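You operate a simulated robot arm through the tools that you are given. There is no shell and no other tool. Be economical: measure what you need, move in short steps, check, and stop when the job is done.

You run a simulated two-armed robot. Do the job below in one go: nothing can be reset, and whatever is moved stays where it is left.

JOB
Pick up the ear muffs from the upper board of the back shelves with one hand, pass it to the other hand and put it on the lower board of the side shelves.

It is judged by the outcome, as a careful person would: the job done as asked, and still so three seconds after it is handed in. It fails if anything else is knocked over, pushed out of place, dropped, spilled or broken.

ROBOT AND FRAMES
Two 7-joint arms with two-finger parallel grippers on one trunk, on a base that drives. Base frame: it is fixed to the floor where the robot stands at the start and does not move with it; the origin is under the middle of the robot, x ahead of it, y to its left, z up. Readings come in mm, degrees, newtons and seconds.
The left shoulder is at the start at [50, 165, 1030], the right one opposite. Each reaches about 801 mm from its shoulder. Places, roughly: lower board of the side shelves [-1100, -900, 800]. Payload 3.91 kg a hand.
Tool frame (each hand has its own): the origin (TCP) lies between the finger pads and is the grasp point; the fingertips stand 30 mm ahead of it; z points along the fingers, y is the line along which they close. The gripper opens to 110 mm. The fingers are 20 mm wide and 10 mm thick; the gripper's body (48 by 112 mm) begins 55 mm behind the TCP.
Orientation is that of the tool frame in the base frame, as a unit quaternion [x, y, z, w]. With the fingers straight down and closing along the base's y, the tool's x points along the base's -x, its y along +y and its z along -z.

CONTROLS
- The arms move only by the tool nudge_tool. It takes "left_series", "right_series" or both (then of equal length, played together; a hand with none holds still); each is a list of rows, each a list of 7 numbers: the gripper command, from -1 (shut) to 1 (fully open), values between in proportion, then the shift along the tool's x, y, z in mm, then the turn, a rotation vector about the tool's x, y, z in degrees. In form: [[grip, x, y, z, wx, wy, wz], ...]. A call has 1 to 8 rows; each row shifts and turns the commanded pose from where the row before left it, along the tool's axes as they then stand. Rows are played at 5 a second. More than 50 mm and 8.6 degrees between two rows, or a gripper value outside its range, and nothing of the call is played. A pose out of reach is approached as far as the arm can. The call stops where the force on the tool passes 40 N (or 10 N more than at its start, if that is more) or the arm is blocked; 0.2 s more then pass. Each finger travels about 45 mm/s and halts on what it meets, pressing with about 35 N; the grip force reading is that of the motor and also rises with nothing between the fingers. The clock runs only during rows and for 0.2 s after the last one: add rows that do not move to give the fingers time. It gives the time, the measured TCP pose, the force on the tool (base axes), the opening and the grip force at its end, in the units of the frame above (readings bear some noise), with the torque about the TCP (base axes, N m) and any sound that the robot's microphone picked up.
- Cameras (640 x 400 px; columns grow to the right, rows downward): "scene" is now at [107.6, -1.2, 1277.6]; the picture's right is [-0.01, -1.00, 0.00], its down [0.26, -0.00, -0.97] and it looks along [0.97, -0.01, 0.26] (base axes); focal length 214 px, centre (320, 200). "left" rides on the left gripper at [72, -17, -103] in its tool frame; the picture's right is [0.23, 0.97, 0.00], its down [-0.76, 0.18, -0.62] and it looks along [-0.61, 0.14, 0.78] (tool axes); focal length 222 px, centre (320, 200). "right" rides on the right gripper at [72, 17, -103] in its tool frame; the picture's right is [-0.23, 0.97, 0.00], its down [-0.76, -0.18, -0.62] and it looks along [-0.61, -0.14, 0.78] (tool axes); focal length 222 px, centre (320, 200). There is no depth. A picture from a camera that has moved, and an enlarged one, comes with that camera's place and axes in the base frame and with its lens.
- snapshot(camera): a new picture of that camera. It takes no simulated time.
- slide_trunk(by): slides the trunk up (or, below 0, down) by that many mm; the arms and the scene camera ride with it, the base frame stays. It gives what a move gives, with no picture.
- base_move(legs): drives the robot by 1 to 6 legs, each [ahead, left, turn to the left] in mm, mm and degrees, along the robot's own axes; the way and the turn of a leg run together, so that a leg with both is an arc; at most 1500 mm and 180 degrees a leg. The arms and the cameras ride along, it lands a little off, and it stops where it bumps. It gives what a move gives.
- pan_tilt(pan, tilt): turns the head with the scene camera to pan (to the left, within 80 degrees either way) and tilt (down, from -29 to 69), counted from straight ahead of the robot. It gives what a move gives.
- enlarge(camera, box): a new picture of the part [left, top, right, bottom] of that camera's present view, enlarged. It takes no simulated time.
- finish_job(): hands the job in; it is judged then, once.

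Work in short steps. Places have to be worked out from the pictures, the camera data and where the tool is seen: move nearer, look again, correct. Check each grasp and each placing, and mend what went wrong. You have 120 turns and 92 pictures in all, those below and enlarged ones among them. Open the grippers and draw the arms clear of the work before you hand the job in, unless the task says otherwise; then end with one line.

The tools are called as name(argument=value, ...) on one line, values as JSON. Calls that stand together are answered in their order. nudge_tool: Moves the arms, as the interface text tells. Its arguments: {"type":"object","properties":{"left_series":{"type":"array","items":{"type":"array","items":{"type":"number"}}},"right_series":{"type":"array","items":{"type":"array","items":{"type":"number"}}}},"required":[]} The other tools are called the same way: slide_trunk (by) slides the trunk up or down; base_move (legs) drives the base; pan_tilt (pan, tilt) turns the head that bears the scene camera; snapshot (camera) takes a picture; enlarge (camera, box) takes an enlarged picture of a part of a camera's view; finish_job () hands the job in.

At the start:

```text
clock: 0.0
left_eef_pos: [326.4, 130.8, 1150.5]
left_tcp_rot: [0.0, 1.0, -0.002, 0.0]
left_wrist_force: [-1.1, 0.8, -1.0]
left_wrist_torque: [0.02, -0.02, 0.01]
left_opening: 110.0
left_gripper_force: 0.0
right_eef_pos: [321.5, -144.0, 1151.0]
right_tcp_rot: [0.0, 1.0, 0.0, 0.0]
right_wrist_force: [0.3, 0.1, 0.2]
right_wrist_torque: [-0.03, 0.01, 0.02]
right_opening: 110.3
right_gripper_force: 0.0
trunk travel left (down, up): [-250.0, 253.0]
robot x, y, heading: [1.2, 0.5, 0.2]
head pan, tilt: [-0.5, -15.0]
```

scene: 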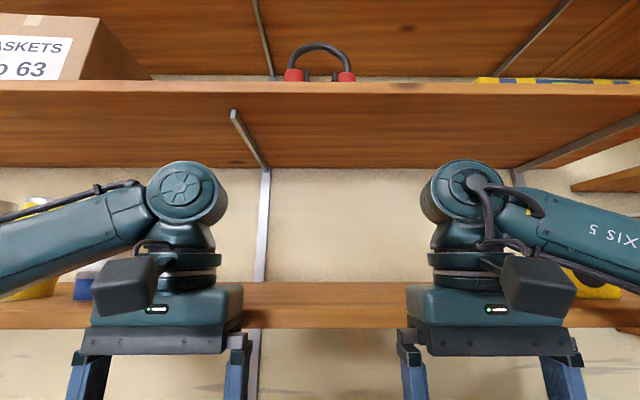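
right: 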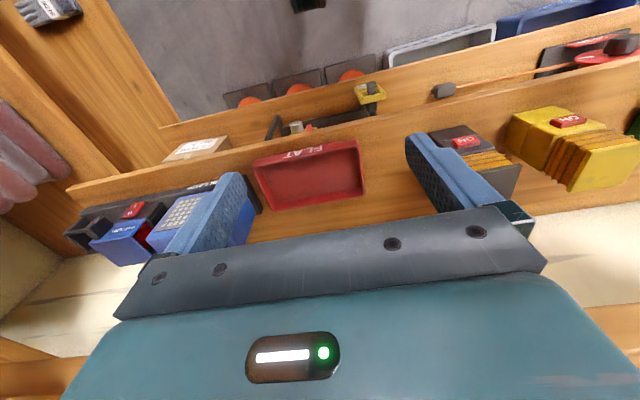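
left: 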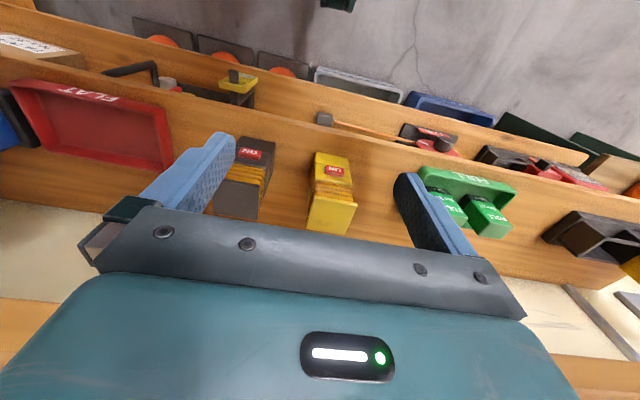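

The muffs sit near the front edge of a board above the camera. I back off a little for clearance, then raise the trunk for a better view.

base_move(legs=[[-200, 0, 0]])

snapshot(camera="scene")

slide_trunk(by=250)

snapshot(camera="scene")

```text
clock: 1.6
left_eef_pos: [128.7, 129.8, 1150.1]
left_tcp_rot: [0.0, 1.0, -0.002, -0.001]
left_wrist_force: [0.3, -0.2, -0.4]
left_wrist_torque: [-0.02, 0.02, 0.01]
left_opening: 110.0
left_gripper_force: 0.1
right_eef_pos: [122.6, -144.2, 1149.8]
right_tcp_rot: [0.0, 1.0, 0.0, 0.0]
right_wrist_force: [-0.2, 0.0, 0.1]
right_wrist_torque: [-0.03, 0.02, -0.02]
right_opening: 110.3
right_gripper_force: 0.0
trunk travel left (down, up): [-250.0, 253.0]
robot x, y, heading: [-197.5, -1.5, -0.1]
head pan, tilt: [-0.5, -15.0]
```

```text
88 pictures are left
camera scene: at [-91.0, -1.2, 1277.7], right [-0.01, -1.0, 0.0], down [0.26, 0.0, -0.97], along [0.97, -0.01, 0.26], focal length 214 px, centre (320, 200)
```

scene: 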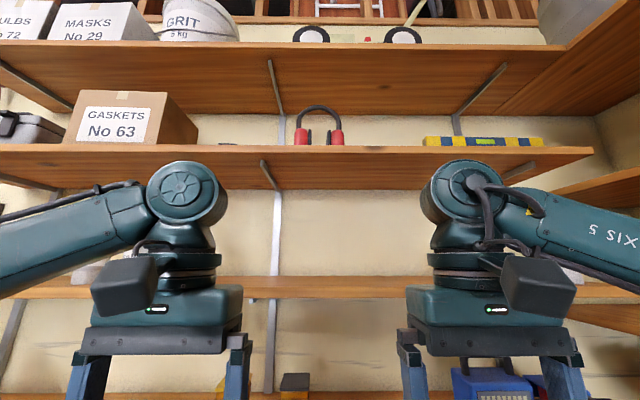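

```text
clock: 4.2
left_eef_pos: [129.7, 130.1, 1399.4]
left_tcp_rot: [0.0, 1.0, -0.002, 0.0]
left_wrist_force: [-0.3, 0.2, -0.9]
left_wrist_torque: [0.0, 0.03, -0.04]
left_opening: 109.9
left_gripper_force: 0.0
right_eef_pos: [123.6, -144.2, 1399.5]
right_tcp_rot: [0.0, 1.0, 0.0, 0.0]
right_wrist_force: [-0.6, -0.4, 0.2]
right_wrist_torque: [0.0, -0.04, 0.03]
right_opening: 110.0
right_gripper_force: 0.1
trunk travel left (down, up): [-500.0, 3.0]
robot x, y, heading: [-197.2, 0.7, 0.1]
head pan, tilt: [-0.5, -15.0]
```

```text
87 pictures are left
camera scene: at [-90.3, -1.2, 1527.6], right [-0.01, -1.0, 0.0], down [0.26, 0.0, -0.97], along [0.97, -0.01, 0.26], focal length 214 px, centre (320, 200)
```

scene: 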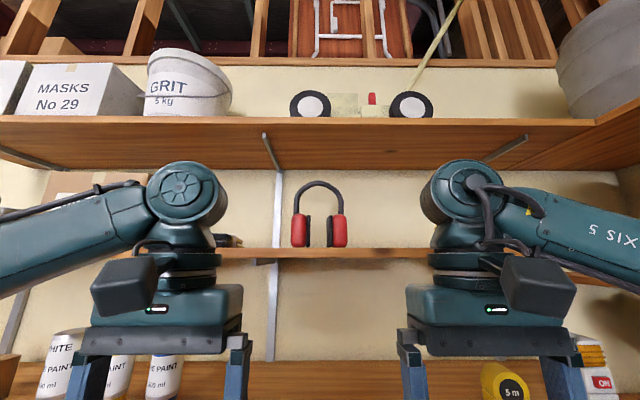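

Triangulating between the two heights, the upper board's front top edge is near x 394, z 1545. The muffs are at about x 480, y -5, with the band top near z 1735. My plan is to pinch the band top with the left hand pointing forward and closing vertically, then pass the muffs to the right hand by a cup. First I raise and advance the left hand clear of the boards, then begin turning it.

nudge_tool(left_series=[[1, -30, 0, -30, 0, 0, 0], [1, -30, 0, -30, 0, 0, 0], [1, -30, 0, -30, 0, 0, 0], [1, -30, 0, -30, 0, 0, 0], [1, -30, 0, -30, 0, 0, 0]])

nudge_tool(left_series=[[1, 0, 0, 0, -4.33, -4.33, 4.33], [1, 0, 0, 0, -4.33, -4.33, 4.33], [1, 0, 0, 0, -4.33, -4.33, 4.33], [1, 0, 0, 0, -4.33, -4.33, 4.33], [1, 0, 0, 0, -4.33, -4.33, 4.33], [1, 0, 0, 0, -4.33, -4.33, 4.33], [1, 0, 0, 0, -4.33, -4.33, 4.33], [1, 0, 0, 0, -4.33, -4.33, 4.33]])

```text
clock: 5.4
left_eef_pos: [253.2, 138.2, 1505.0]
left_tcp_rot: [0.001, 1.0, -0.004, 0.001]
left_wrist_force: [0.3, -0.2, -0.4]
left_wrist_torque: [-0.03, 0.03, 0.01]
left_opening: 110.3
left_gripper_force: 0.1
left hand out of reach, approached as far as the arm can: row 4, 5
right_eef_pos: [124.6, -142.2, 1400.0]
right_tcp_rot: [0.0, 1.0, -0.001, -0.001]
right_wrist_force: [0.4, 0.8, 0.3]
right_wrist_torque: [-0.04, 0.02, 0.0]
right_opening: 110.0
right_gripper_force: 0.0
trunk travel left (down, up): [-500.0, 3.0]
robot x, y, heading: [-198.8, 1.5, -0.1]
head pan, tilt: [-0.5, -15.0]
```

```text
clock: 7.2
left_eef_pos: [253.0, 134.5, 1505.0]
left_tcp_rot: [0.289, 0.866, 0.287, 0.289]
left_wrist_force: [0.2, 0.2, -0.1]
left_wrist_torque: [0.01, 0.0, -0.01]
left_opening: 109.9
left_gripper_force: 0.1
right_eef_pos: [122.6, -143.7, 1400.0]
right_tcp_rot: [0.001, 1.0, 0.0, 0.0]
right_wrist_force: [0.3, 0.9, 0.1]
right_wrist_torque: [0.01, -0.02, -0.01]
right_opening: 109.8
right_gripper_force: 0.0
trunk travel left (down, up): [-500.0, 3.0]
robot x, y, heading: [-198.3, 0.7, -0.1]
head pan, tilt: [-0.5, -15.0]
```

The turn is going as expected, so I finish it.

nudge_tool(left_series=[[1, 0, 0, 0, -4.33, -4.33, 4.33], [1, 0, 0, 0, -4.33, -4.33, 4.33], [1, 0, 0, 0, -4.33, -4.33, 4.33], [1, 0, 0, 0, -4.33, -4.33, 4.33], [1, 0, 0, 0, -4.33, -4.33, 4.33], [1, 0, 0, 0, -4.33, -4.33, 4.33], [1, 0, 0, 0, -4.33, -4.33, 4.33], [1, 0, 0, 0, -4.33, -4.33, 4.33]])

snapshot(camera="scene")

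snapshot(camera="left")

```text
clock: 9.0
left_eef_pos: [252.2, 133.4, 1504.5]
left_tcp_rot: [0.499, 0.5, 0.5, 0.501]
left_wrist_force: [-0.4, -0.8, 0.0]
left_wrist_torque: [0.04, -0.02, 0.02]
left_opening: 109.8
left_gripper_force: 0.1
right_eef_pos: [123.0, -144.3, 1399.8]
right_tcp_rot: [0.001, 1.0, 0.0, 0.0]
right_wrist_force: [0.8, 1.2, -0.6]
right_wrist_torque: [0.0, 0.01, -0.03]
right_opening: 109.8
right_gripper_force: 0.1
trunk travel left (down, up): [-500.0, 3.0]
robot x, y, heading: [-197.7, -4.2, -0.0]
head pan, tilt: [-0.5, -15.0]
```

```text
86 pictures are left
camera scene: at [-90.3, -0.6, 1527.6], right [-0.01, -1.0, 0.0], down [0.26, 0.0, -0.97], along [0.97, -0.01, 0.26], focal length 214 px, centre (320, 200)
```

scene: 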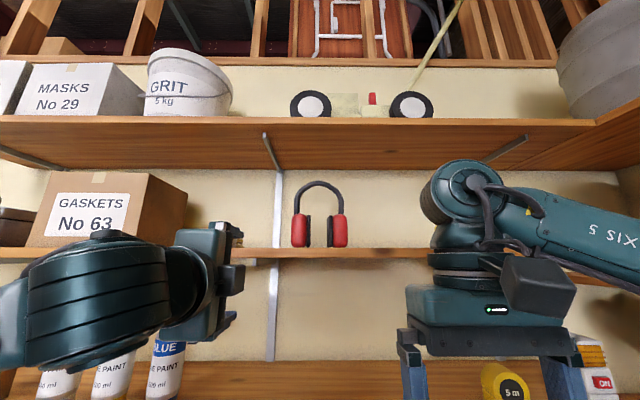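

```text
85 pictures are left
camera left: at [149.4, 206.4, 1488.4], right [0.0, 0.23, 0.97], down [-0.62, -0.76, 0.18], along [0.78, -0.61, 0.14], focal length 222 px, centre (320, 200)
```

left: 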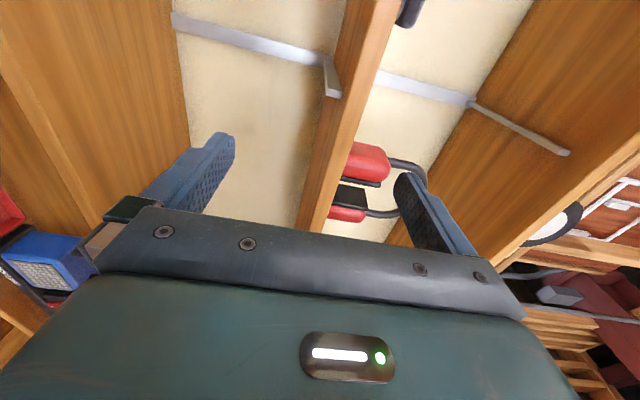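

The cup position from the left camera agrees: x about 480, z about 1600. I now raise the left hand to band height and centre it in y, staying in front of the boards.

nudge_tool(left_series=[[1, -19, 32, 0, 0, 0, 0], [1, -19, 32, 0, 0, 0, 0], [1, -19, 32, 0, 0, 0, 0], [1, -19, 32, 0, 0, 0, 0], [1, -19, 32, 0, 0, 0, 0], [1, -19, 32, 0, 0, 0, 0], [1, -19, 32, 0, 0, 0, 0]])

snapshot(camera="left")

snapshot(camera="scene")

```text
clock: 10.6
left_eef_pos: [250.9, -1.4, 1727.5]
left_tcp_rot: [0.5, 0.5, 0.499, 0.501]
left_wrist_force: [0.1, 0.2, 0.0]
left_wrist_torque: [0.03, 0.03, 0.02]
left_opening: 110.0
left_gripper_force: 0.0
right_eef_pos: [122.6, -145.9, 1399.4]
right_tcp_rot: [0.001, 1.0, 0.001, 0.0]
right_wrist_force: [-0.2, -0.5, -0.8]
right_wrist_torque: [0.04, -0.02, 0.03]
right_opening: 110.0
right_gripper_force: 0.1
trunk travel left (down, up): [-500.0, 3.0]
robot x, y, heading: [-197.2, -1.1, -0.1]
head pan, tilt: [-0.5, -15.0]
```

```text
84 pictures are left
camera left: at [148.7, 71.4, 1711.6], right [0.0, 0.23, 0.97], down [-0.62, -0.76, 0.18], along [0.78, -0.61, 0.14], focal length 222 px, centre (320, 200)
```

left: 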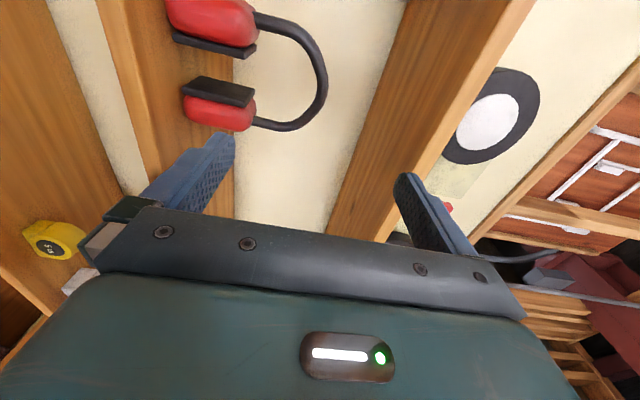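

```text
83 pictures are left
camera scene: at [-91.2, -2.5, 1527.6], right [-0.01, -1.0, 0.0], down [0.26, 0.0, -0.97], along [0.97, -0.01, 0.26], focal length 214 px, centre (320, 200)
```

scene: 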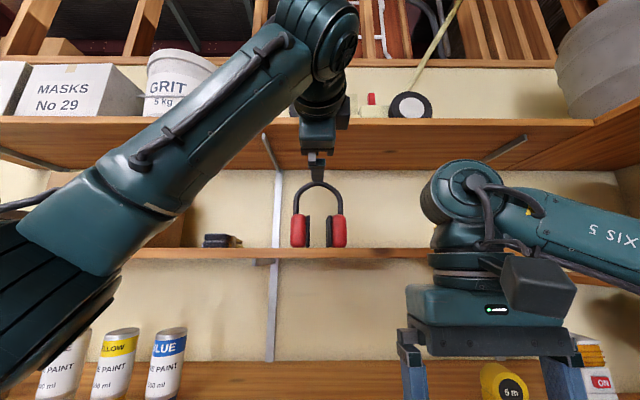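

The band centre looks to be at z 1726, x about 480–490, y about -3, and the hand is already at that height. The wrist ball is in line behind the hand, so the upper board (underside near 1850) is clear. I drive forward 150 with the fingers open around the band's height.

base_move(legs=[[150, 0, 0]])

snapshot(camera="left")

snapshot(camera="scene")

```text
clock: 11.9
left_eef_pos: [397.6, 4.2, 1728.2]
left_tcp_rot: [0.498, 0.503, 0.5, 0.499]
left_wrist_force: [0.1, -0.3, -0.1]
left_wrist_torque: [0.0, -0.03, 0.01]
left_opening: 109.9
left_gripper_force: 0.0
right_eef_pos: [269.2, -142.6, 1400.3]
right_tcp_rot: [-0.002, 1.0, 0.0, 0.0]
right_wrist_force: [0.4, -0.4, -0.1]
right_wrist_torque: [0.01, 0.01, -0.01]
right_opening: 110.0
right_gripper_force: 0.1
trunk travel left (down, up): [-500.0, 3.0]
robot x, y, heading: [-53.0, 1.7, 0.6]
head pan, tilt: [-0.5, -15.0]
```

```text
82 pictures are left
camera left: at [294.3, 75.9, 1711.1], right [0.0, 0.23, 0.97], down [-0.62, -0.76, 0.18], along [0.79, -0.6, 0.14], focal length 222 px, centre (320, 200)
```

left: 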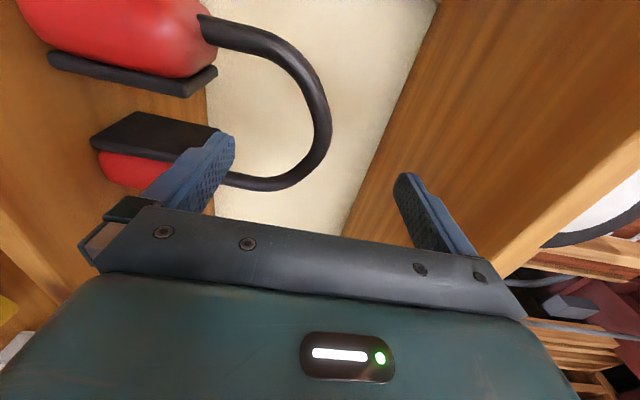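

```text
81 pictures are left
camera scene: at [54.7, -0.2, 1527.6], right [0.0, -1.0, 0.0], down [0.26, 0.0, -0.97], along [0.97, 0.0, 0.26], focal length 214 px, centre (320, 200)
```

scene: 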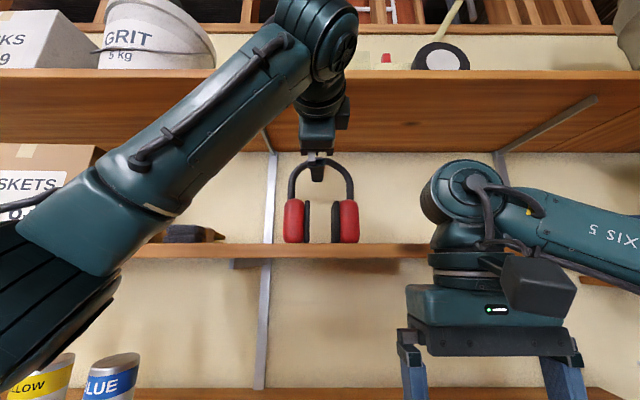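

The band's apex computes to x about 492, z 1726, y about -3. I advance 88 mm with a slight shift right and check before closing.

nudge_tool(left_series=[[1, -3, 0, 30, 0, 0, 0], [1, -3, -1, 30, 0, 0, 0], [1, -1, 0, 28, 0, 0, 0]])

snapshot(camera="left")

enlarge(camera="scene", box=[240, 100, 400, 260])

```text
clock: 12.7
left_eef_pos: [487.2, -1.1, 1725.8]
left_tcp_rot: [0.498, 0.503, 0.5, 0.499]
left_wrist_force: [-0.2, 0.2, 0.3]
left_wrist_torque: [0.02, -0.02, -0.01]
left_opening: 109.9
left_gripper_force: 0.1
right_eef_pos: [269.0, -142.6, 1401.0]
right_tcp_rot: [-0.003, 1.0, 0.0, 0.0]
right_wrist_force: [0.9, -0.6, 0.5]
right_wrist_torque: [0.0, 0.02, 0.0]
right_opening: 109.9
right_gripper_force: 0.2
trunk travel left (down, up): [-500.0, 3.0]
robot x, y, heading: [-51.5, -0.3, 0.2]
head pan, tilt: [-0.5, -15.0]
```

```text
80 pictures are left
camera left: at [383.1, 70.4, 1710.9], right [0.0, 0.23, 0.97], down [-0.62, -0.76, 0.18], along [0.79, -0.6, 0.14], focal length 222 px, centre (320, 200)
```

left: 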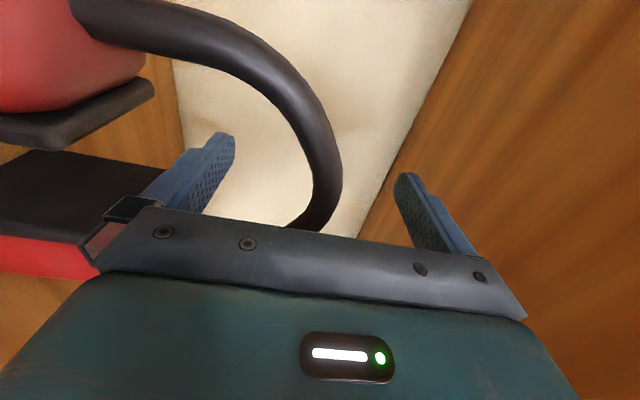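

```text
2.50 times, centred on (320, 180) of scene
camera zoom: at [54.4, -0.5, 1527.6], right [0.0, -1.0, 0.0], down [0.26, 0.0, -0.97], along [0.97, 0.0, 0.26], focal length 536 px, centre (320, 250)
```

zoom: 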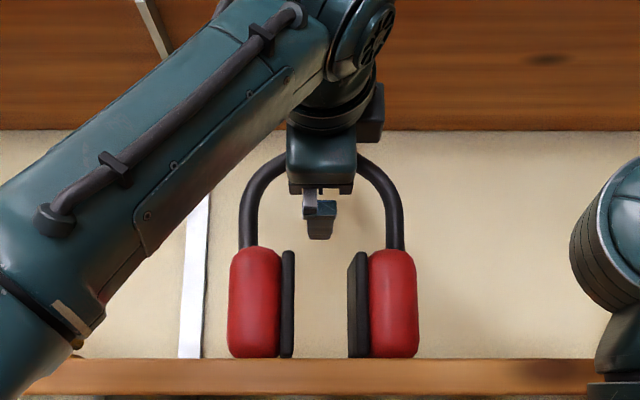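

The band lies on the TCP between the pads. I close the left gripper with a 2 mm rise.

nudge_tool(left_series=[[0.2, 0, 2, 3, 0, 0, 0], [-0.3, 0, 0, 0, 0, 0, 0], [-1, 0, 0, 0, 0, 0, 0], [-1, 0, 0, 0, 0, 0, 0], [-1, 0, 0, 0, 0, 0, 0], [-1, 0, 0, 0, 0, 0, 0], [-1, 0, 0, 0, 0, 0, 0], [-1, 0, 0, 0, 0, 0, 0]])

snapshot(camera="left")

```text
clock: 14.5
left_eef_pos: [488.7, -1.6, 1727.7]
left_tcp_rot: [0.498, 0.502, 0.5, 0.499]
left_wrist_force: [-0.3, 0.5, -0.4]
left_wrist_torque: [0.01, -0.02, 0.0]
left_opening: 17.1
left_gripper_force: 35.0
right_eef_pos: [269.2, -142.4, 1398.9]
right_tcp_rot: [-0.003, 1.0, -0.001, -0.001]
right_wrist_force: [-0.3, 0.3, -0.5]
right_wrist_torque: [0.02, -0.01, -0.02]
right_opening: 110.0
right_gripper_force: 0.1
trunk travel left (down, up): [-500.0, 3.0]
robot x, y, heading: [-54.6, 0.1, 0.2]
head pan, tilt: [-0.5, -15.0]
```

```text
78 pictures are left
camera left: at [385.9, 70.2, 1712.7], right [0.0, 0.23, 0.97], down [-0.62, -0.76, 0.18], along [0.79, -0.6, 0.14], focal length 222 px, centre (320, 200)
```

left: 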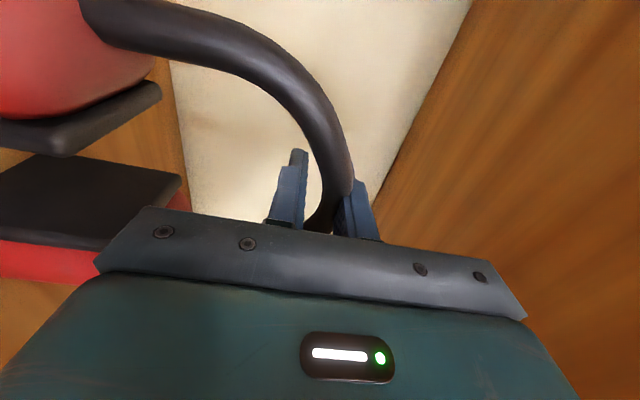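

The band is held at 17 mm opening. I lift 16 mm and check.

nudge_tool(left_series=[[-1, 0, 4, 0, 0, 0, 0], [-1, 0, 6, 0, 0, 0, 0], [-1, 0, 6, 0, 0, 0, 0], [-1, 0, 0, 0, 0, 0, 0]])

enlarge(camera="scene", box=[240, 100, 400, 260])

```text
clock: 15.5
left_eef_pos: [487.5, -2.0, 1743.0]
left_tcp_rot: [0.499, 0.502, 0.499, 0.5]
left_wrist_force: [0.7, 1.0, -3.1]
left_wrist_torque: [0.0, -0.02, 0.0]
left_opening: 17.1
left_gripper_force: 34.7
right_eef_pos: [269.7, -142.4, 1399.9]
right_tcp_rot: [-0.002, 1.0, 0.0, 0.0]
right_wrist_force: [0.0, -0.3, -0.3]
right_wrist_torque: [-0.05, 0.01, 0.0]
right_opening: 110.2
right_gripper_force: 0.1
trunk travel left (down, up): [-500.0, 3.0]
robot x, y, heading: [-56.4, 1.1, 0.3]
head pan, tilt: [-0.5, -15.0]
```

```text
2.50 times, centred on (320, 180) of scene
camera zoom: at [54.7, -0.1, 1527.6], right [0.0, -1.0, 0.0], down [0.26, 0.0, -0.97], along [0.97, 0.0, 0.26], focal length 536 px, centre (320, 250)
```

zoom: 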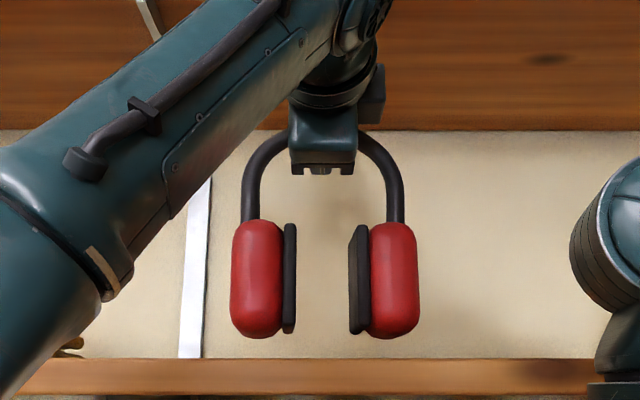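

The muffs lifted cleanly and weigh about 3 N. I drive straight back 350 mm to get clear of the shelf.

base_move(legs=[[-350, 0, 0]])

snapshot(camera="scene")

pan_tilt(pan=-80, tilt=25)

snapshot(camera="scene")

```text
clock: 17.8
left_eef_pos: [143.5, -3.8, 1744.3]
left_tcp_rot: [0.498, 0.503, 0.5, 0.499]
left_wrist_force: [0.3, 0.0, -1.8]
left_wrist_torque: [0.01, -0.01, 0.0]
left_opening: 17.1
left_gripper_force: 34.5
right_eef_pos: [-75.8, -143.3, 1398.9]
right_tcp_rot: [-0.002, 1.0, 0.0, 0.0]
right_wrist_force: [-0.8, 0.2, -0.2]
right_wrist_torque: [0.0, 0.01, -0.03]
right_opening: 109.7
right_gripper_force: 0.0
trunk travel left (down, up): [-500.0, 3.0]
robot x, y, heading: [-397.0, -2.7, 0.3]
head pan, tilt: [-0.5, -15.0]
```

```text
76 pictures are left
camera scene: at [-290.6, -1.9, 1527.6], right [-0.01, -1.0, 0.0], down [0.26, 0.0, -0.97], along [0.97, 0.0, 0.26], focal length 214 px, centre (320, 200)
```

scene: 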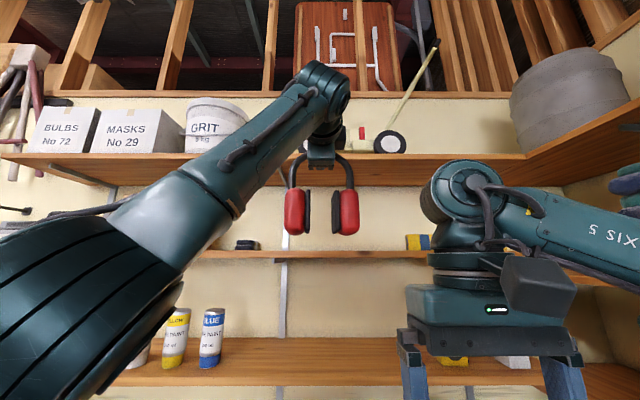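

```text
clock: 19.3
left_eef_pos: [143.1, -4.2, 1742.0]
left_tcp_rot: [0.499, 0.503, 0.5, 0.498]
left_wrist_force: [-0.1, 0.1, -1.9]
left_wrist_torque: [-0.03, -0.02, -0.02]
left_opening: 17.2
left_gripper_force: 35.3
right_eef_pos: [-75.7, -143.0, 1399.6]
right_tcp_rot: [-0.003, 1.0, 0.0, -0.001]
right_wrist_force: [-0.4, 0.1, -0.3]
right_wrist_torque: [-0.01, -0.01, 0.02]
right_opening: 110.1
right_gripper_force: 0.1
trunk travel left (down, up): [-500.0, 3.0]
robot x, y, heading: [-393.6, 0.9, 0.3]
head pan, tilt: [-80.0, 25.0]
```

```text
75 pictures are left
camera scene: at [-354.4, -92.1, 1464.7], right [-0.98, -0.18, 0.0], down [-0.08, 0.42, -0.91], along [0.16, -0.89, -0.42], focal length 214 px, centre (320, 200)
```

scene: 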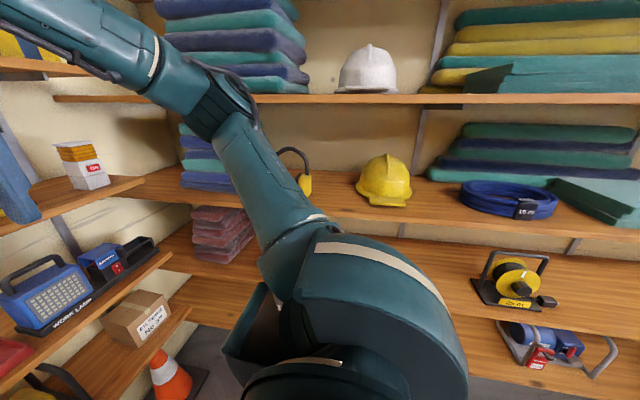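

The side shelves run along the right wall. Next is the handover: the left hand holds still while I bring the right hand forward and pitch it to point ahead, well below the muffs.

nudge_tool(right_series=[[1, -35, -12, 0, 0, 0, 0], [1, -35, -12, 0, 0, 0, 0], [1, -30, -12, 0, 0, 0, 0], [1, 0, 0, 0, 0, -8.2, 0], [1, 0, 0, 0, 0, -8.2, 0], [1, 0, 0, 0, 0, -8.2, 0], [1, 0, 0, 0, 0, -8.2, 0], [1, 0, 0, 0, 0, -8.2, 0]])

nudge_tool(right_series=[[1, 0, 0, 0, 0, -8.2, 0], [1, 0, 0, 0, 0, -8.2, 0], [1, 0, 0, 0, 0, -8.2, 0], [1, 0, 0, 0, 0, -8.2, 0], [1, 0, 0, 0, 0, -8.2, 0], [1, 0, 0, 0, 0, -8, 0]])

pan_tilt(pan=0, tilt=0)

snapshot(camera="scene")

```text
clock: 21.1
left_eef_pos: [142.8, -4.6, 1742.8]
left_tcp_rot: [0.498, 0.502, 0.5, 0.499]
left_wrist_force: [0.4, 0.7, -2.2]
left_wrist_torque: [-0.07, -0.03, -0.03]
left_opening: 17.0
left_gripper_force: 34.8
right_eef_pos: [24.8, -180.5, 1400.4]
right_tcp_rot: [-0.001, 0.936, 0.002, 0.351]
right_wrist_force: [-1.0, -0.5, 0.0]
right_wrist_torque: [0.03, 0.02, -0.01]
right_opening: 109.9
right_gripper_force: 0.1
trunk travel left (down, up): [-500.0, 3.0]
robot x, y, heading: [-400.6, -0.4, 0.3]
head pan, tilt: [-80.0, 25.0]
```

```text
clock: 22.5
left_eef_pos: [144.3, -4.9, 1743.0]
left_tcp_rot: [0.498, 0.503, 0.5, 0.5]
left_wrist_force: [0.2, -1.0, -1.5]
left_wrist_torque: [-0.04, -0.03, 0.03]
left_opening: 16.7
left_gripper_force: 35.0
right_eef_pos: [28.1, -177.8, 1402.2]
right_tcp_rot: [-0.002, 0.707, 0.002, 0.707]
right_wrist_force: [0.9, 0.1, -0.1]
right_wrist_torque: [-0.01, -0.03, 0.01]
right_opening: 110.1
right_gripper_force: 0.1
right hand out of reach, approached as far as the arm can: row 6
trunk travel left (down, up): [-500.0, 3.0]
robot x, y, heading: [-396.8, 0.2, 0.2]
head pan, tilt: [-80.0, 25.0]
```

```text
clock: 24.0
left_eef_pos: [142.1, -5.1, 1742.7]
left_tcp_rot: [0.498, 0.502, 0.501, 0.499]
left_wrist_force: [-0.2, -0.3, -1.9]
left_wrist_torque: [0.03, -0.01, 0.01]
left_opening: 17.1
left_gripper_force: 35.4
right_eef_pos: [27.8, -178.6, 1401.7]
right_tcp_rot: [-0.001, 0.708, 0.001, 0.706]
right_wrist_force: [0.0, -0.5, 0.6]
right_wrist_torque: [-0.03, -0.01, 0.01]
right_opening: 109.6
right_gripper_force: 0.1
trunk travel left (down, up): [-500.0, 3.0]
robot x, y, heading: [-398.0, -3.3, 0.1]
head pan, tilt: [0.0, 0.0]
```

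```text
74 pictures are left
camera scene: at [-280.8, -1.2, 1505.1], right [0.0, -1.0, 0.0], down [0.0, 0.0, -1.0], along [1.0, 0.0, 0.0], focal length 214 px, centre (320, 200)
```

scene: 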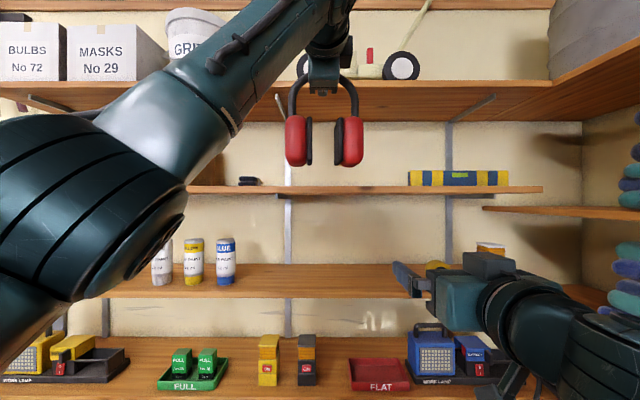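

I check the right hand's shape up close, to see what sticks up above it near where the left hand will be.

enlarge(camera="scene", box=[380, 220, 600, 357])

enlarge(camera="scene", box=[240, 0, 480, 150])

```text
2.91 times, centred on (490, 288) of scene
camera zoom: at [-280.8, -1.2, 1505.1], right [0.0, -1.0, 0.0], down [0.0, 0.0, -1.0], along [1.0, 0.0, 0.0], focal length 624 px, centre (-174, -58)
```

zoom: 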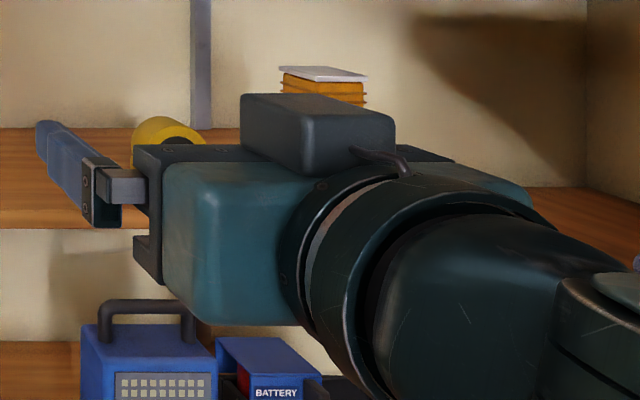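

```text
2.67 times, centred on (360, 75) of scene
camera zoom: at [-280.8, -1.2, 1505.1], right [0.0, -1.0, 0.0], down [0.0, 0.0, -1.0], along [1.0, 0.0, 0.0], focal length 572 px, centre (213, 533)
```

zoom: 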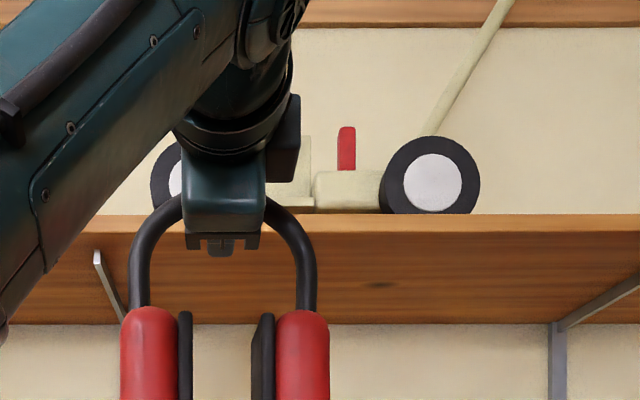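

The box rises only about 50 mm above the right hand's axis, so gripping the cup roughly 150 mm below the left TCP leaves room. The right cup spans about y -29 to -87, so I raise the right hand to y -58, z 1592 with the opening narrowed to 80 mm, still behind the muffs.

nudge_tool(right_series=[[0.455, -38, 24, 0, 0, 0, 0], [0.455, -38, 24, 0, 0, 0, 0], [0.455, -38, 24, 0, 0, 0, 0], [0.455, -38, 24, 0, 0, 0, 0], [0.455, -38, 24, 0, 0, 0, 0], [0.455, 0, 0, 0, 0, 0, 0]])

snapshot(camera="right")

snapshot(camera="left")

snapshot(camera="scene")

```text
clock: 25.4
left_eef_pos: [144.2, -5.9, 1742.7]
left_tcp_rot: [0.498, 0.503, 0.5, 0.499]
left_wrist_force: [-0.2, -0.4, -2.3]
left_wrist_torque: [0.03, -0.04, 0.0]
left_opening: 17.1
left_gripper_force: 35.0
right_eef_pos: [29.8, -59.5, 1590.2]
right_tcp_rot: [-0.001, 0.707, 0.002, 0.707]
right_wrist_force: [0.3, -0.2, -0.3]
right_wrist_torque: [0.01, 0.01, 0.03]
right_opening: 80.0
right_gripper_force: 0.0
trunk travel left (down, up): [-500.0, 3.0]
robot x, y, heading: [-395.6, -1.5, 0.2]
head pan, tilt: [0.0, 0.0]
```

```text
71 pictures are left
camera right: at [-72.0, -43.6, 1517.5], right [0.0, 0.97, 0.23], down [-0.62, -0.18, 0.76], along [0.78, -0.14, 0.61], focal length 222 px, centre (320, 200)
```

right: 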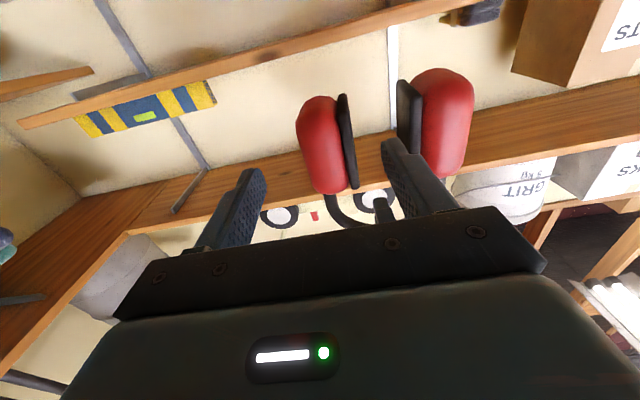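

```text
70 pictures are left
camera left: at [40.5, 66.5, 1726.8], right [0.0, 0.23, 0.97], down [-0.62, -0.76, 0.18], along [0.79, -0.6, 0.14], focal length 222 px, centre (320, 200)
```

left: 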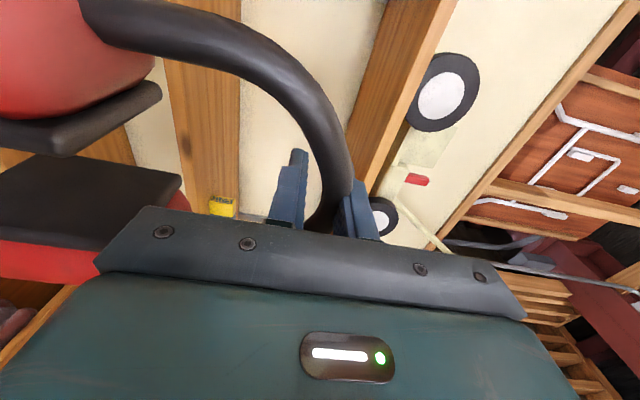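

```text
69 pictures are left
camera scene: at [-280.4, -2.0, 1505.0], right [0.0, -1.0, 0.0], down [0.0, 0.0, -1.0], along [1.0, 0.0, 0.0], focal length 214 px, centre (320, 200)
```

scene: 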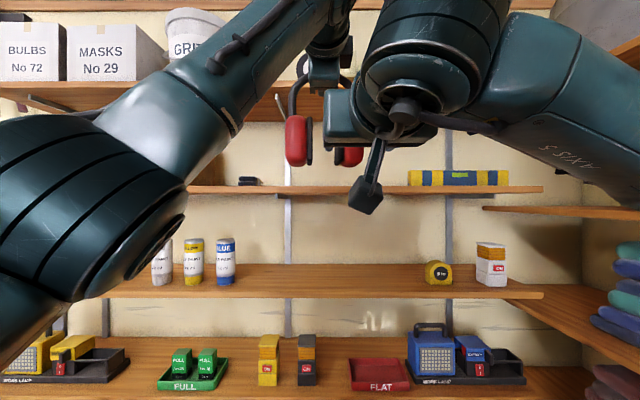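

The right camera confirms the cup centre at y about -58, between the open fingers. I advance 114 mm so the fingers straddle the cup.

nudge_tool(right_series=[[0.455, -2, 0.5, 29, 0, 0, 0], [0.455, -2, 0.5, 29, 0, 0, 0], [0.455, -2, 0.5, 29, 0, 0, 0], [0.455, 0, 0, 27, 0, 0, 0]])

snapshot(camera="right")

```text
clock: 26.4
left_eef_pos: [143.4, -5.4, 1742.8]
left_tcp_rot: [0.498, 0.502, 0.5, 0.5]
left_wrist_force: [0.0, -0.2, -2.4]
left_wrist_torque: [0.01, -0.01, 0.01]
left_opening: 16.9
left_gripper_force: 35.2
right_eef_pos: [144.6, -57.3, 1596.1]
right_tcp_rot: [-0.002, 0.707, 0.002, 0.707]
right_wrist_force: [-0.4, -0.2, 0.0]
right_wrist_torque: [0.01, -0.01, 0.02]
right_opening: 80.1
right_gripper_force: 0.1
trunk travel left (down, up): [-500.0, 3.0]
robot x, y, heading: [-396.1, -2.2, 0.2]
head pan, tilt: [0.0, 0.0]
```

```text
68 pictures are left
camera right: at [42.3, -41.5, 1521.8], right [0.0, 0.97, 0.23], down [-0.62, -0.18, 0.76], along [0.78, -0.14, 0.61], focal length 222 px, centre (320, 200)
```

right: 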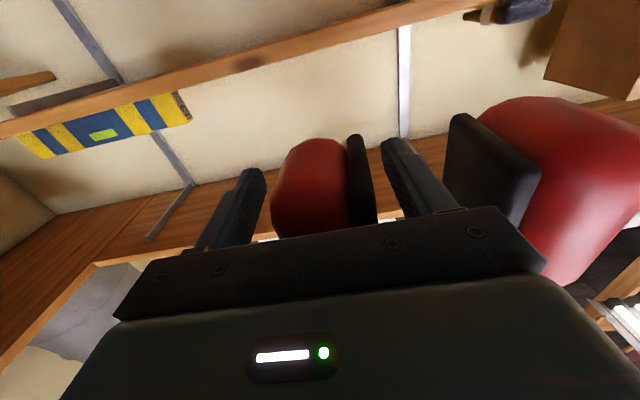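

The cup sits between the fingers. I close the right hand while the left keeps holding.

nudge_tool(right_series=[[0.2, 0, 0, 0, 0, 0, 0], [-0.1, 0, 0, 0, 0, 0, 0], [-1, 0, 0, 0, 0, 0, 0], [-1, 0, 0, 0, 0, 0, 0], [-1, 0, 0, 0, 0, 0, 0], [-1, 0, 0, 0, 0, 0, 0]])

snapshot(camera="right")

```text
clock: 27.8
left_eef_pos: [143.2, -3.8, 1743.5]
left_tcp_rot: [0.498, 0.502, 0.5, 0.5]
left_wrist_force: [4.0, 2.8, 1.2]
left_wrist_torque: [0.09, 0.05, -0.89]
left_opening: 17.0
left_gripper_force: 35.8
right_eef_pos: [143.6, -57.3, 1594.9]
right_tcp_rot: [-0.001, 0.707, 0.001, 0.707]
right_wrist_force: [-4.2, -3.5, -1.0]
right_wrist_torque: [0.15, -0.64, 1.08]
right_opening: 41.8
right_gripper_force: 35.1
trunk travel left (down, up): [-500.0, 3.0]
robot x, y, heading: [-401.4, -1.4, 0.2]
head pan, tilt: [0.0, 0.0]
```

```text
67 pictures are left
camera right: at [40.9, -41.3, 1522.3], right [0.0, 0.97, 0.23], down [-0.62, -0.18, 0.76], along [0.78, -0.14, 0.61], focal length 222 px, centre (320, 200)
```

right: 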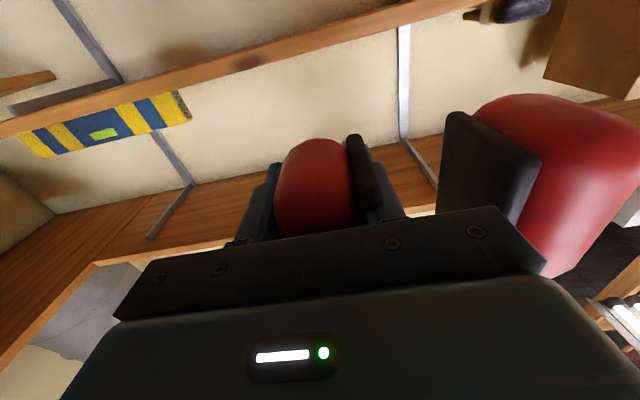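

The right hand holds the cup at 42 mm with low strain between the hands. I open the left hand and draw it back.

nudge_tool(left_series=[[-0.3, 0, 0, 0, 0, 0, 0], [0.3, 0, 0, 0, 0, 0, 0], [0.3, 0, 0, 0, 0, 0, 0], [0.3, 0, 0, 0, 0, 0, 0]])

snapshot(camera="left")

```text
clock: 28.8
left_eef_pos: [143.8, -4.7, 1743.0]
left_tcp_rot: [0.498, 0.503, 0.5, 0.499]
left_wrist_force: [0.8, 0.8, 1.4]
left_wrist_torque: [-0.01, 0.0, 0.0]
left_opening: 71.3
left_gripper_force: 0.0
right_eef_pos: [142.2, -55.6, 1596.1]
right_tcp_rot: [-0.002, 0.707, 0.002, 0.707]
right_wrist_force: [-0.3, 0.0, 0.3]
right_wrist_torque: [-0.09, -0.01, -0.01]
right_opening: 41.9
right_gripper_force: 35.2
trunk travel left (down, up): [-500.0, 3.0]
robot x, y, heading: [-398.4, -1.5, 0.3]
head pan, tilt: [0.0, 0.0]
```

```text
66 pictures are left
camera left: at [40.0, 67.5, 1726.9], right [0.0, 0.23, 0.97], down [-0.62, -0.76, 0.18], along [0.79, -0.6, 0.14], focal length 222 px, centre (320, 200)
```

left: 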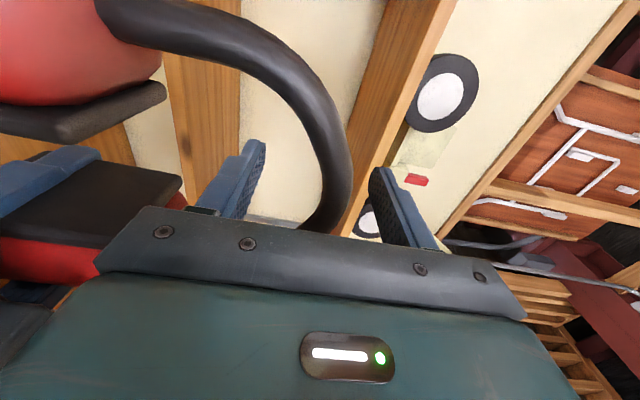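

The muffs stay put in the right hand. I withdraw the left hand back, then out to the left and down.

nudge_tool(left_series=[[0.3, 0, 0, -30, 0, 0, 0], [0.3, 0, 0, -35, 0, 0, 0], [0.3, 30, 0, -20, 0, 0, 0], [0.3, 45, 0, 0, 0, 0, 0], [0.3, 45, 0, 0, 0, 0, 0], [0.3, 45, 0, 0, 0, 0, 0], [0.3, 35, -30, 0, 0, 0, 0], [0.3, 20, -40, 0, 0, 0, 0]])

snapshot(camera="scene")

```text
clock: 30.6
left_eef_pos: [58.6, 218.2, 1670.6]
left_tcp_rot: [0.498, 0.503, 0.501, 0.499]
left_wrist_force: [-0.2, 0.3, -0.9]
left_wrist_torque: [0.0, 0.0, 0.0]
left_opening: 71.4
left_gripper_force: 0.1
right_eef_pos: [142.4, -57.2, 1595.5]
right_tcp_rot: [-0.002, 0.707, 0.002, 0.707]
right_wrist_force: [-0.3, -0.3, -1.1]
right_wrist_torque: [-0.1, -0.05, -0.01]
right_opening: 41.8
right_gripper_force: 35.2
trunk travel left (down, up): [-500.0, 3.0]
robot x, y, heading: [-398.8, -0.4, 0.4]
head pan, tilt: [0.0, 0.0]
```

```text
65 pictures are left
camera scene: at [-280.3, -0.1, 1505.1], right [0.0, -1.0, 0.0], down [0.0, 0.0, -1.0], along [1.0, 0.0, 0.0], focal length 214 px, centre (320, 200)
```

scene: 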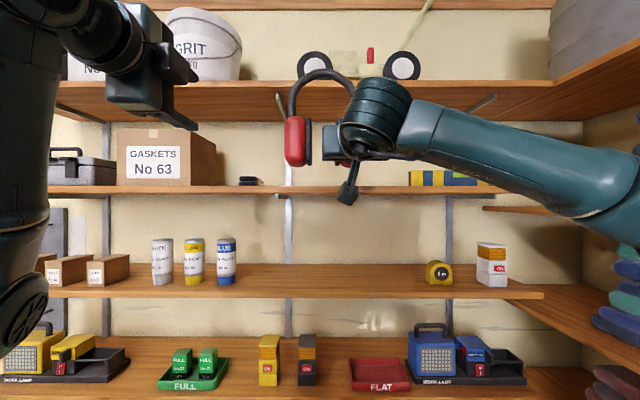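

The muffs are held well by the right hand. I turn 90 degrees right in place to face the side shelves, where there is about 700 mm of clearance, and look.

base_move(legs=[[0, 0, -90]])

pan_tilt(pan=0, tilt=20)

snapshot(camera="scene")

pan_tilt(pan=-60, tilt=25)

snapshot(camera="scene")

```text
clock: 34.9
left_eef_pos: [-186.4, -460.2, 1669.9]
left_tcp_rot: [0.707, 0.0, -0.002, 0.707]
left_wrist_force: [-0.3, 0.4, 0.0]
left_wrist_torque: [0.01, -0.01, 0.0]
left_opening: 71.3
left_gripper_force: 0.0
right_eef_pos: [-458.7, -541.5, 1595.8]
right_tcp_rot: [0.502, 0.498, -0.501, 0.499]
right_wrist_force: [0.2, -0.5, -0.4]
right_wrist_torque: [-0.02, 0.15, 0.01]
right_opening: 41.8
right_gripper_force: 35.6
trunk travel left (down, up): [-500.0, 3.0]
robot x, y, heading: [-395.6, -1.5, -90.2]
head pan, tilt: [0.0, 0.0]
```

```text
clock: 35.7
left_eef_pos: [-186.2, -459.8, 1670.9]
left_tcp_rot: [0.708, 0.0, -0.002, 0.706]
left_wrist_force: [-0.3, 0.2, -0.2]
left_wrist_torque: [0.0, 0.01, -0.02]
left_opening: 71.4
left_gripper_force: 0.0
right_eef_pos: [-459.4, -541.8, 1595.2]
right_tcp_rot: [-0.501, -0.499, 0.502, -0.499]
right_wrist_force: [-0.2, -0.1, 0.1]
right_wrist_torque: [-0.01, 0.12, 0.02]
right_opening: 41.7
right_gripper_force: 35.5
trunk travel left (down, up): [-500.0, 3.0]
robot x, y, heading: [-398.3, -4.8, -90.1]
head pan, tilt: [0.0, 20.0]
```

```text
64 pictures are left
camera scene: at [-400.9, -124.2, 1472.9], right [-1.0, 0.0, 0.0], down [0.0, 0.34, -0.94], along [0.0, -0.94, -0.34], focal length 214 px, centre (320, 200)
```

scene: 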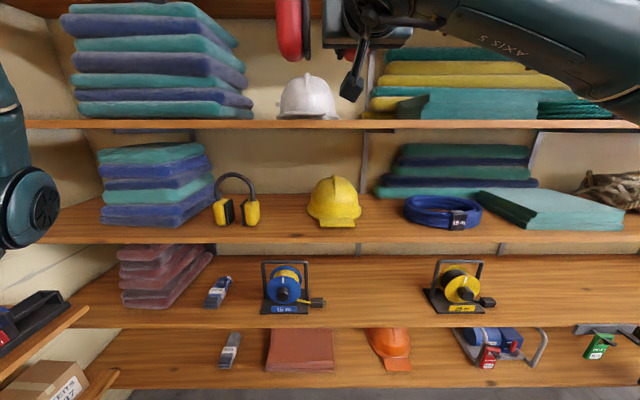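

```text
clock: 37.0
left_eef_pos: [-185.1, -460.4, 1671.0]
left_tcp_rot: [0.708, 0.0, -0.002, 0.706]
left_wrist_force: [0.2, -0.4, 1.3]
left_wrist_torque: [-0.01, 0.0, 0.01]
left_opening: 71.6
left_gripper_force: 0.1
right_eef_pos: [-460.6, -541.8, 1595.7]
right_tcp_rot: [-0.5, -0.499, 0.501, -0.499]
right_wrist_force: [1.0, -0.9, 0.7]
right_wrist_torque: [-0.01, 0.11, -0.02]
right_opening: 41.9
right_gripper_force: 35.2
trunk travel left (down, up): [-500.0, 3.0]
robot x, y, heading: [-396.8, -3.3, -90.2]
head pan, tilt: [-60.0, 25.0]
```

```text
63 pictures are left
camera scene: at [-480.4, -76.9, 1464.7], right [-0.5, 0.87, 0.0], down [0.37, 0.21, -0.91], along [-0.79, -0.45, -0.42], focal length 214 px, centre (320, 200)
```

scene: 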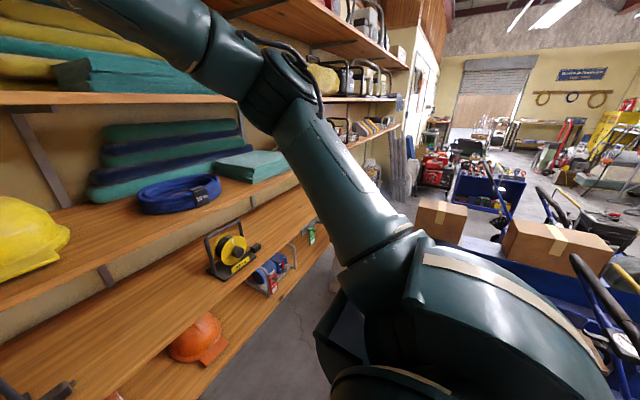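

Board C, the one with the reels, computes to z about 800 with a front edge near y -736. It is empty to the right of the yellow reel, around x -1200. A cart stands somewhere to the robot's right, so I strafe only 350 and look again.

base_move(legs=[[0, -350, 0]])

snapshot(camera="scene")

pan_tilt(pan=-80, tilt=40)

snapshot(camera="scene")

```text
clock: 40.5
left_eef_pos: [-533.3, -469.1, 1670.4]
left_tcp_rot: [0.707, -0.003, -0.004, 0.707]
left_wrist_force: [-0.3, 0.4, 0.1]
left_wrist_torque: [-0.01, -0.03, 0.05]
left_opening: 71.6
left_gripper_force: 0.0
right_eef_pos: [-807.2, -550.3, 1594.2]
right_tcp_rot: [0.503, 0.498, -0.503, 0.496]
right_wrist_force: [0.1, 0.0, -0.4]
right_wrist_torque: [-0.01, 0.12, 0.03]
right_opening: 41.9
right_gripper_force: 34.0
trunk travel left (down, up): [-500.0, 3.0]
robot x, y, heading: [-739.7, -8.6, -90.9]
head pan, tilt: [-60.0, 25.0]
stopped in leg 1: the robot was blocked; the commanded pose is now the measured one
```

```text
62 pictures are left
camera scene: at [-825.5, -84.1, 1464.6], right [-0.49, 0.87, 0.0], down [0.37, 0.21, -0.91], along [-0.79, -0.44, -0.42], focal length 214 px, centre (320, 200)
```

scene: 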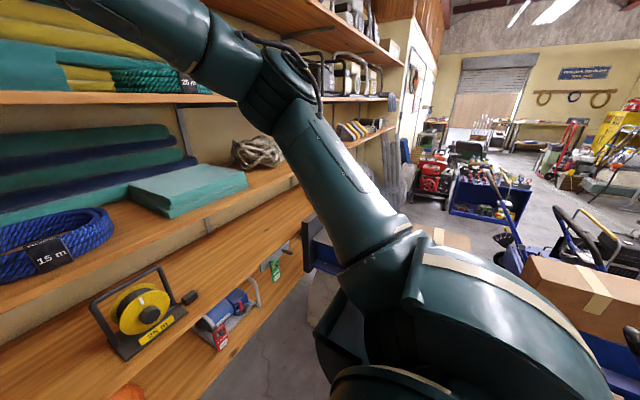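

```text
clock: 41.3
left_eef_pos: [-532.5, -469.1, 1670.1]
left_tcp_rot: [0.708, -0.002, -0.005, 0.707]
left_wrist_force: [0.4, 0.1, 0.4]
left_wrist_torque: [-0.02, -0.01, -0.05]
left_opening: 71.1
left_gripper_force: 0.1
right_eef_pos: [-807.2, -549.6, 1595.0]
right_tcp_rot: [0.503, 0.498, -0.502, 0.497]
right_wrist_force: [0.7, 0.1, -1.0]
right_wrist_torque: [0.02, 0.12, -0.03]
right_opening: 41.7
right_gripper_force: 35.0
trunk travel left (down, up): [-500.0, 3.0]
robot x, y, heading: [-739.0, -9.5, -90.4]
head pan, tilt: [-80.0, 40.0]
```

```text
61 pictures are left
camera scene: at [-828.0, -52.8, 1441.4], right [-0.16, 0.99, 0.0], down [0.63, 0.11, -0.77], along [-0.76, -0.13, -0.64], focal length 214 px, centre (320, 200)
```

scene: 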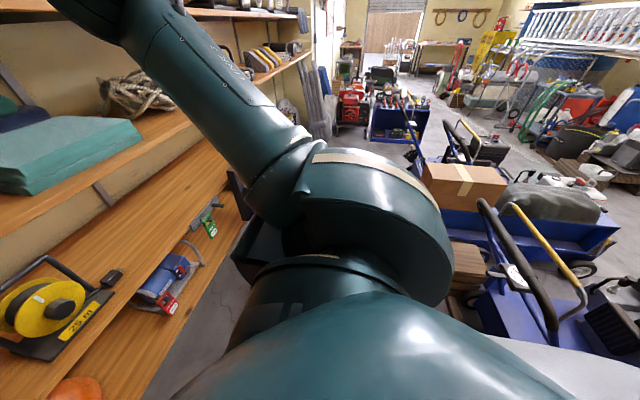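

The base was blocked at about x -740 by something the camera hasn't shown. I look steeply down to the right and down ahead for it.

pan_tilt(pan=-80, tilt=69)

snapshot(camera="scene")

pan_tilt(pan=-20, tilt=45)

snapshot(camera="scene")

```text
clock: 42.3
left_eef_pos: [-533.1, -469.0, 1671.0]
left_tcp_rot: [0.708, -0.003, -0.004, 0.706]
left_wrist_force: [0.0, 0.0, 0.6]
left_wrist_torque: [0.02, 0.01, -0.03]
left_opening: 71.7
left_gripper_force: 0.0
right_eef_pos: [-806.5, -549.5, 1594.6]
right_tcp_rot: [0.503, 0.498, -0.503, 0.496]
right_wrist_force: [-0.2, 0.4, 0.0]
right_wrist_torque: [0.02, 0.09, 0.01]
right_opening: 41.9
right_gripper_force: 34.7
trunk travel left (down, up): [-500.0, 3.0]
robot x, y, heading: [-740.6, -12.6, -90.7]
head pan, tilt: [-80.0, 68.8]
```

```text
60 pictures are left
camera scene: at [-799.3, -48.0, 1405.3], right [-0.16, 0.99, 0.0], down [0.92, 0.15, -0.36], along [-0.36, -0.06, -0.93], focal length 214 px, centre (320, 200)
```

scene: 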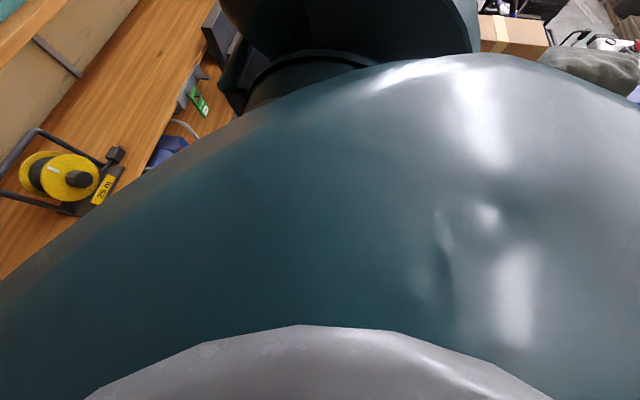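

```text
clock: 43.6
left_eef_pos: [-532.3, -469.1, 1670.8]
left_tcp_rot: [0.707, -0.002, -0.005, 0.707]
left_wrist_force: [0.2, -0.5, 0.0]
left_wrist_torque: [-0.01, -0.02, 0.01]
left_opening: 71.4
left_gripper_force: 0.1
right_eef_pos: [-805.6, -549.1, 1595.5]
right_tcp_rot: [0.503, 0.498, -0.503, 0.497]
right_wrist_force: [-0.8, 0.2, -1.1]
right_wrist_torque: [-0.02, 0.15, 0.03]
right_opening: 41.9
right_gripper_force: 35.0
trunk travel left (down, up): [-500.0, 3.0]
robot x, y, heading: [-740.8, -10.7, -90.7]
head pan, tilt: [-20.0, 45.0]
```

```text
59 pictures are left
camera scene: at [-772.8, -115.0, 1434.1], right [-0.94, 0.35, 0.0], down [0.25, 0.66, -0.71], along [-0.25, -0.66, -0.71], focal length 214 px, centre (320, 200)
```

scene: 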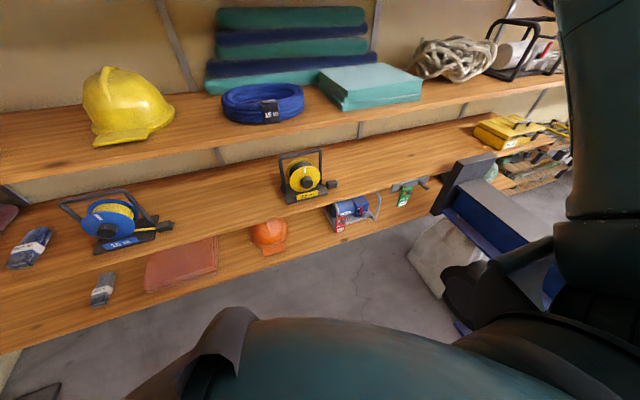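

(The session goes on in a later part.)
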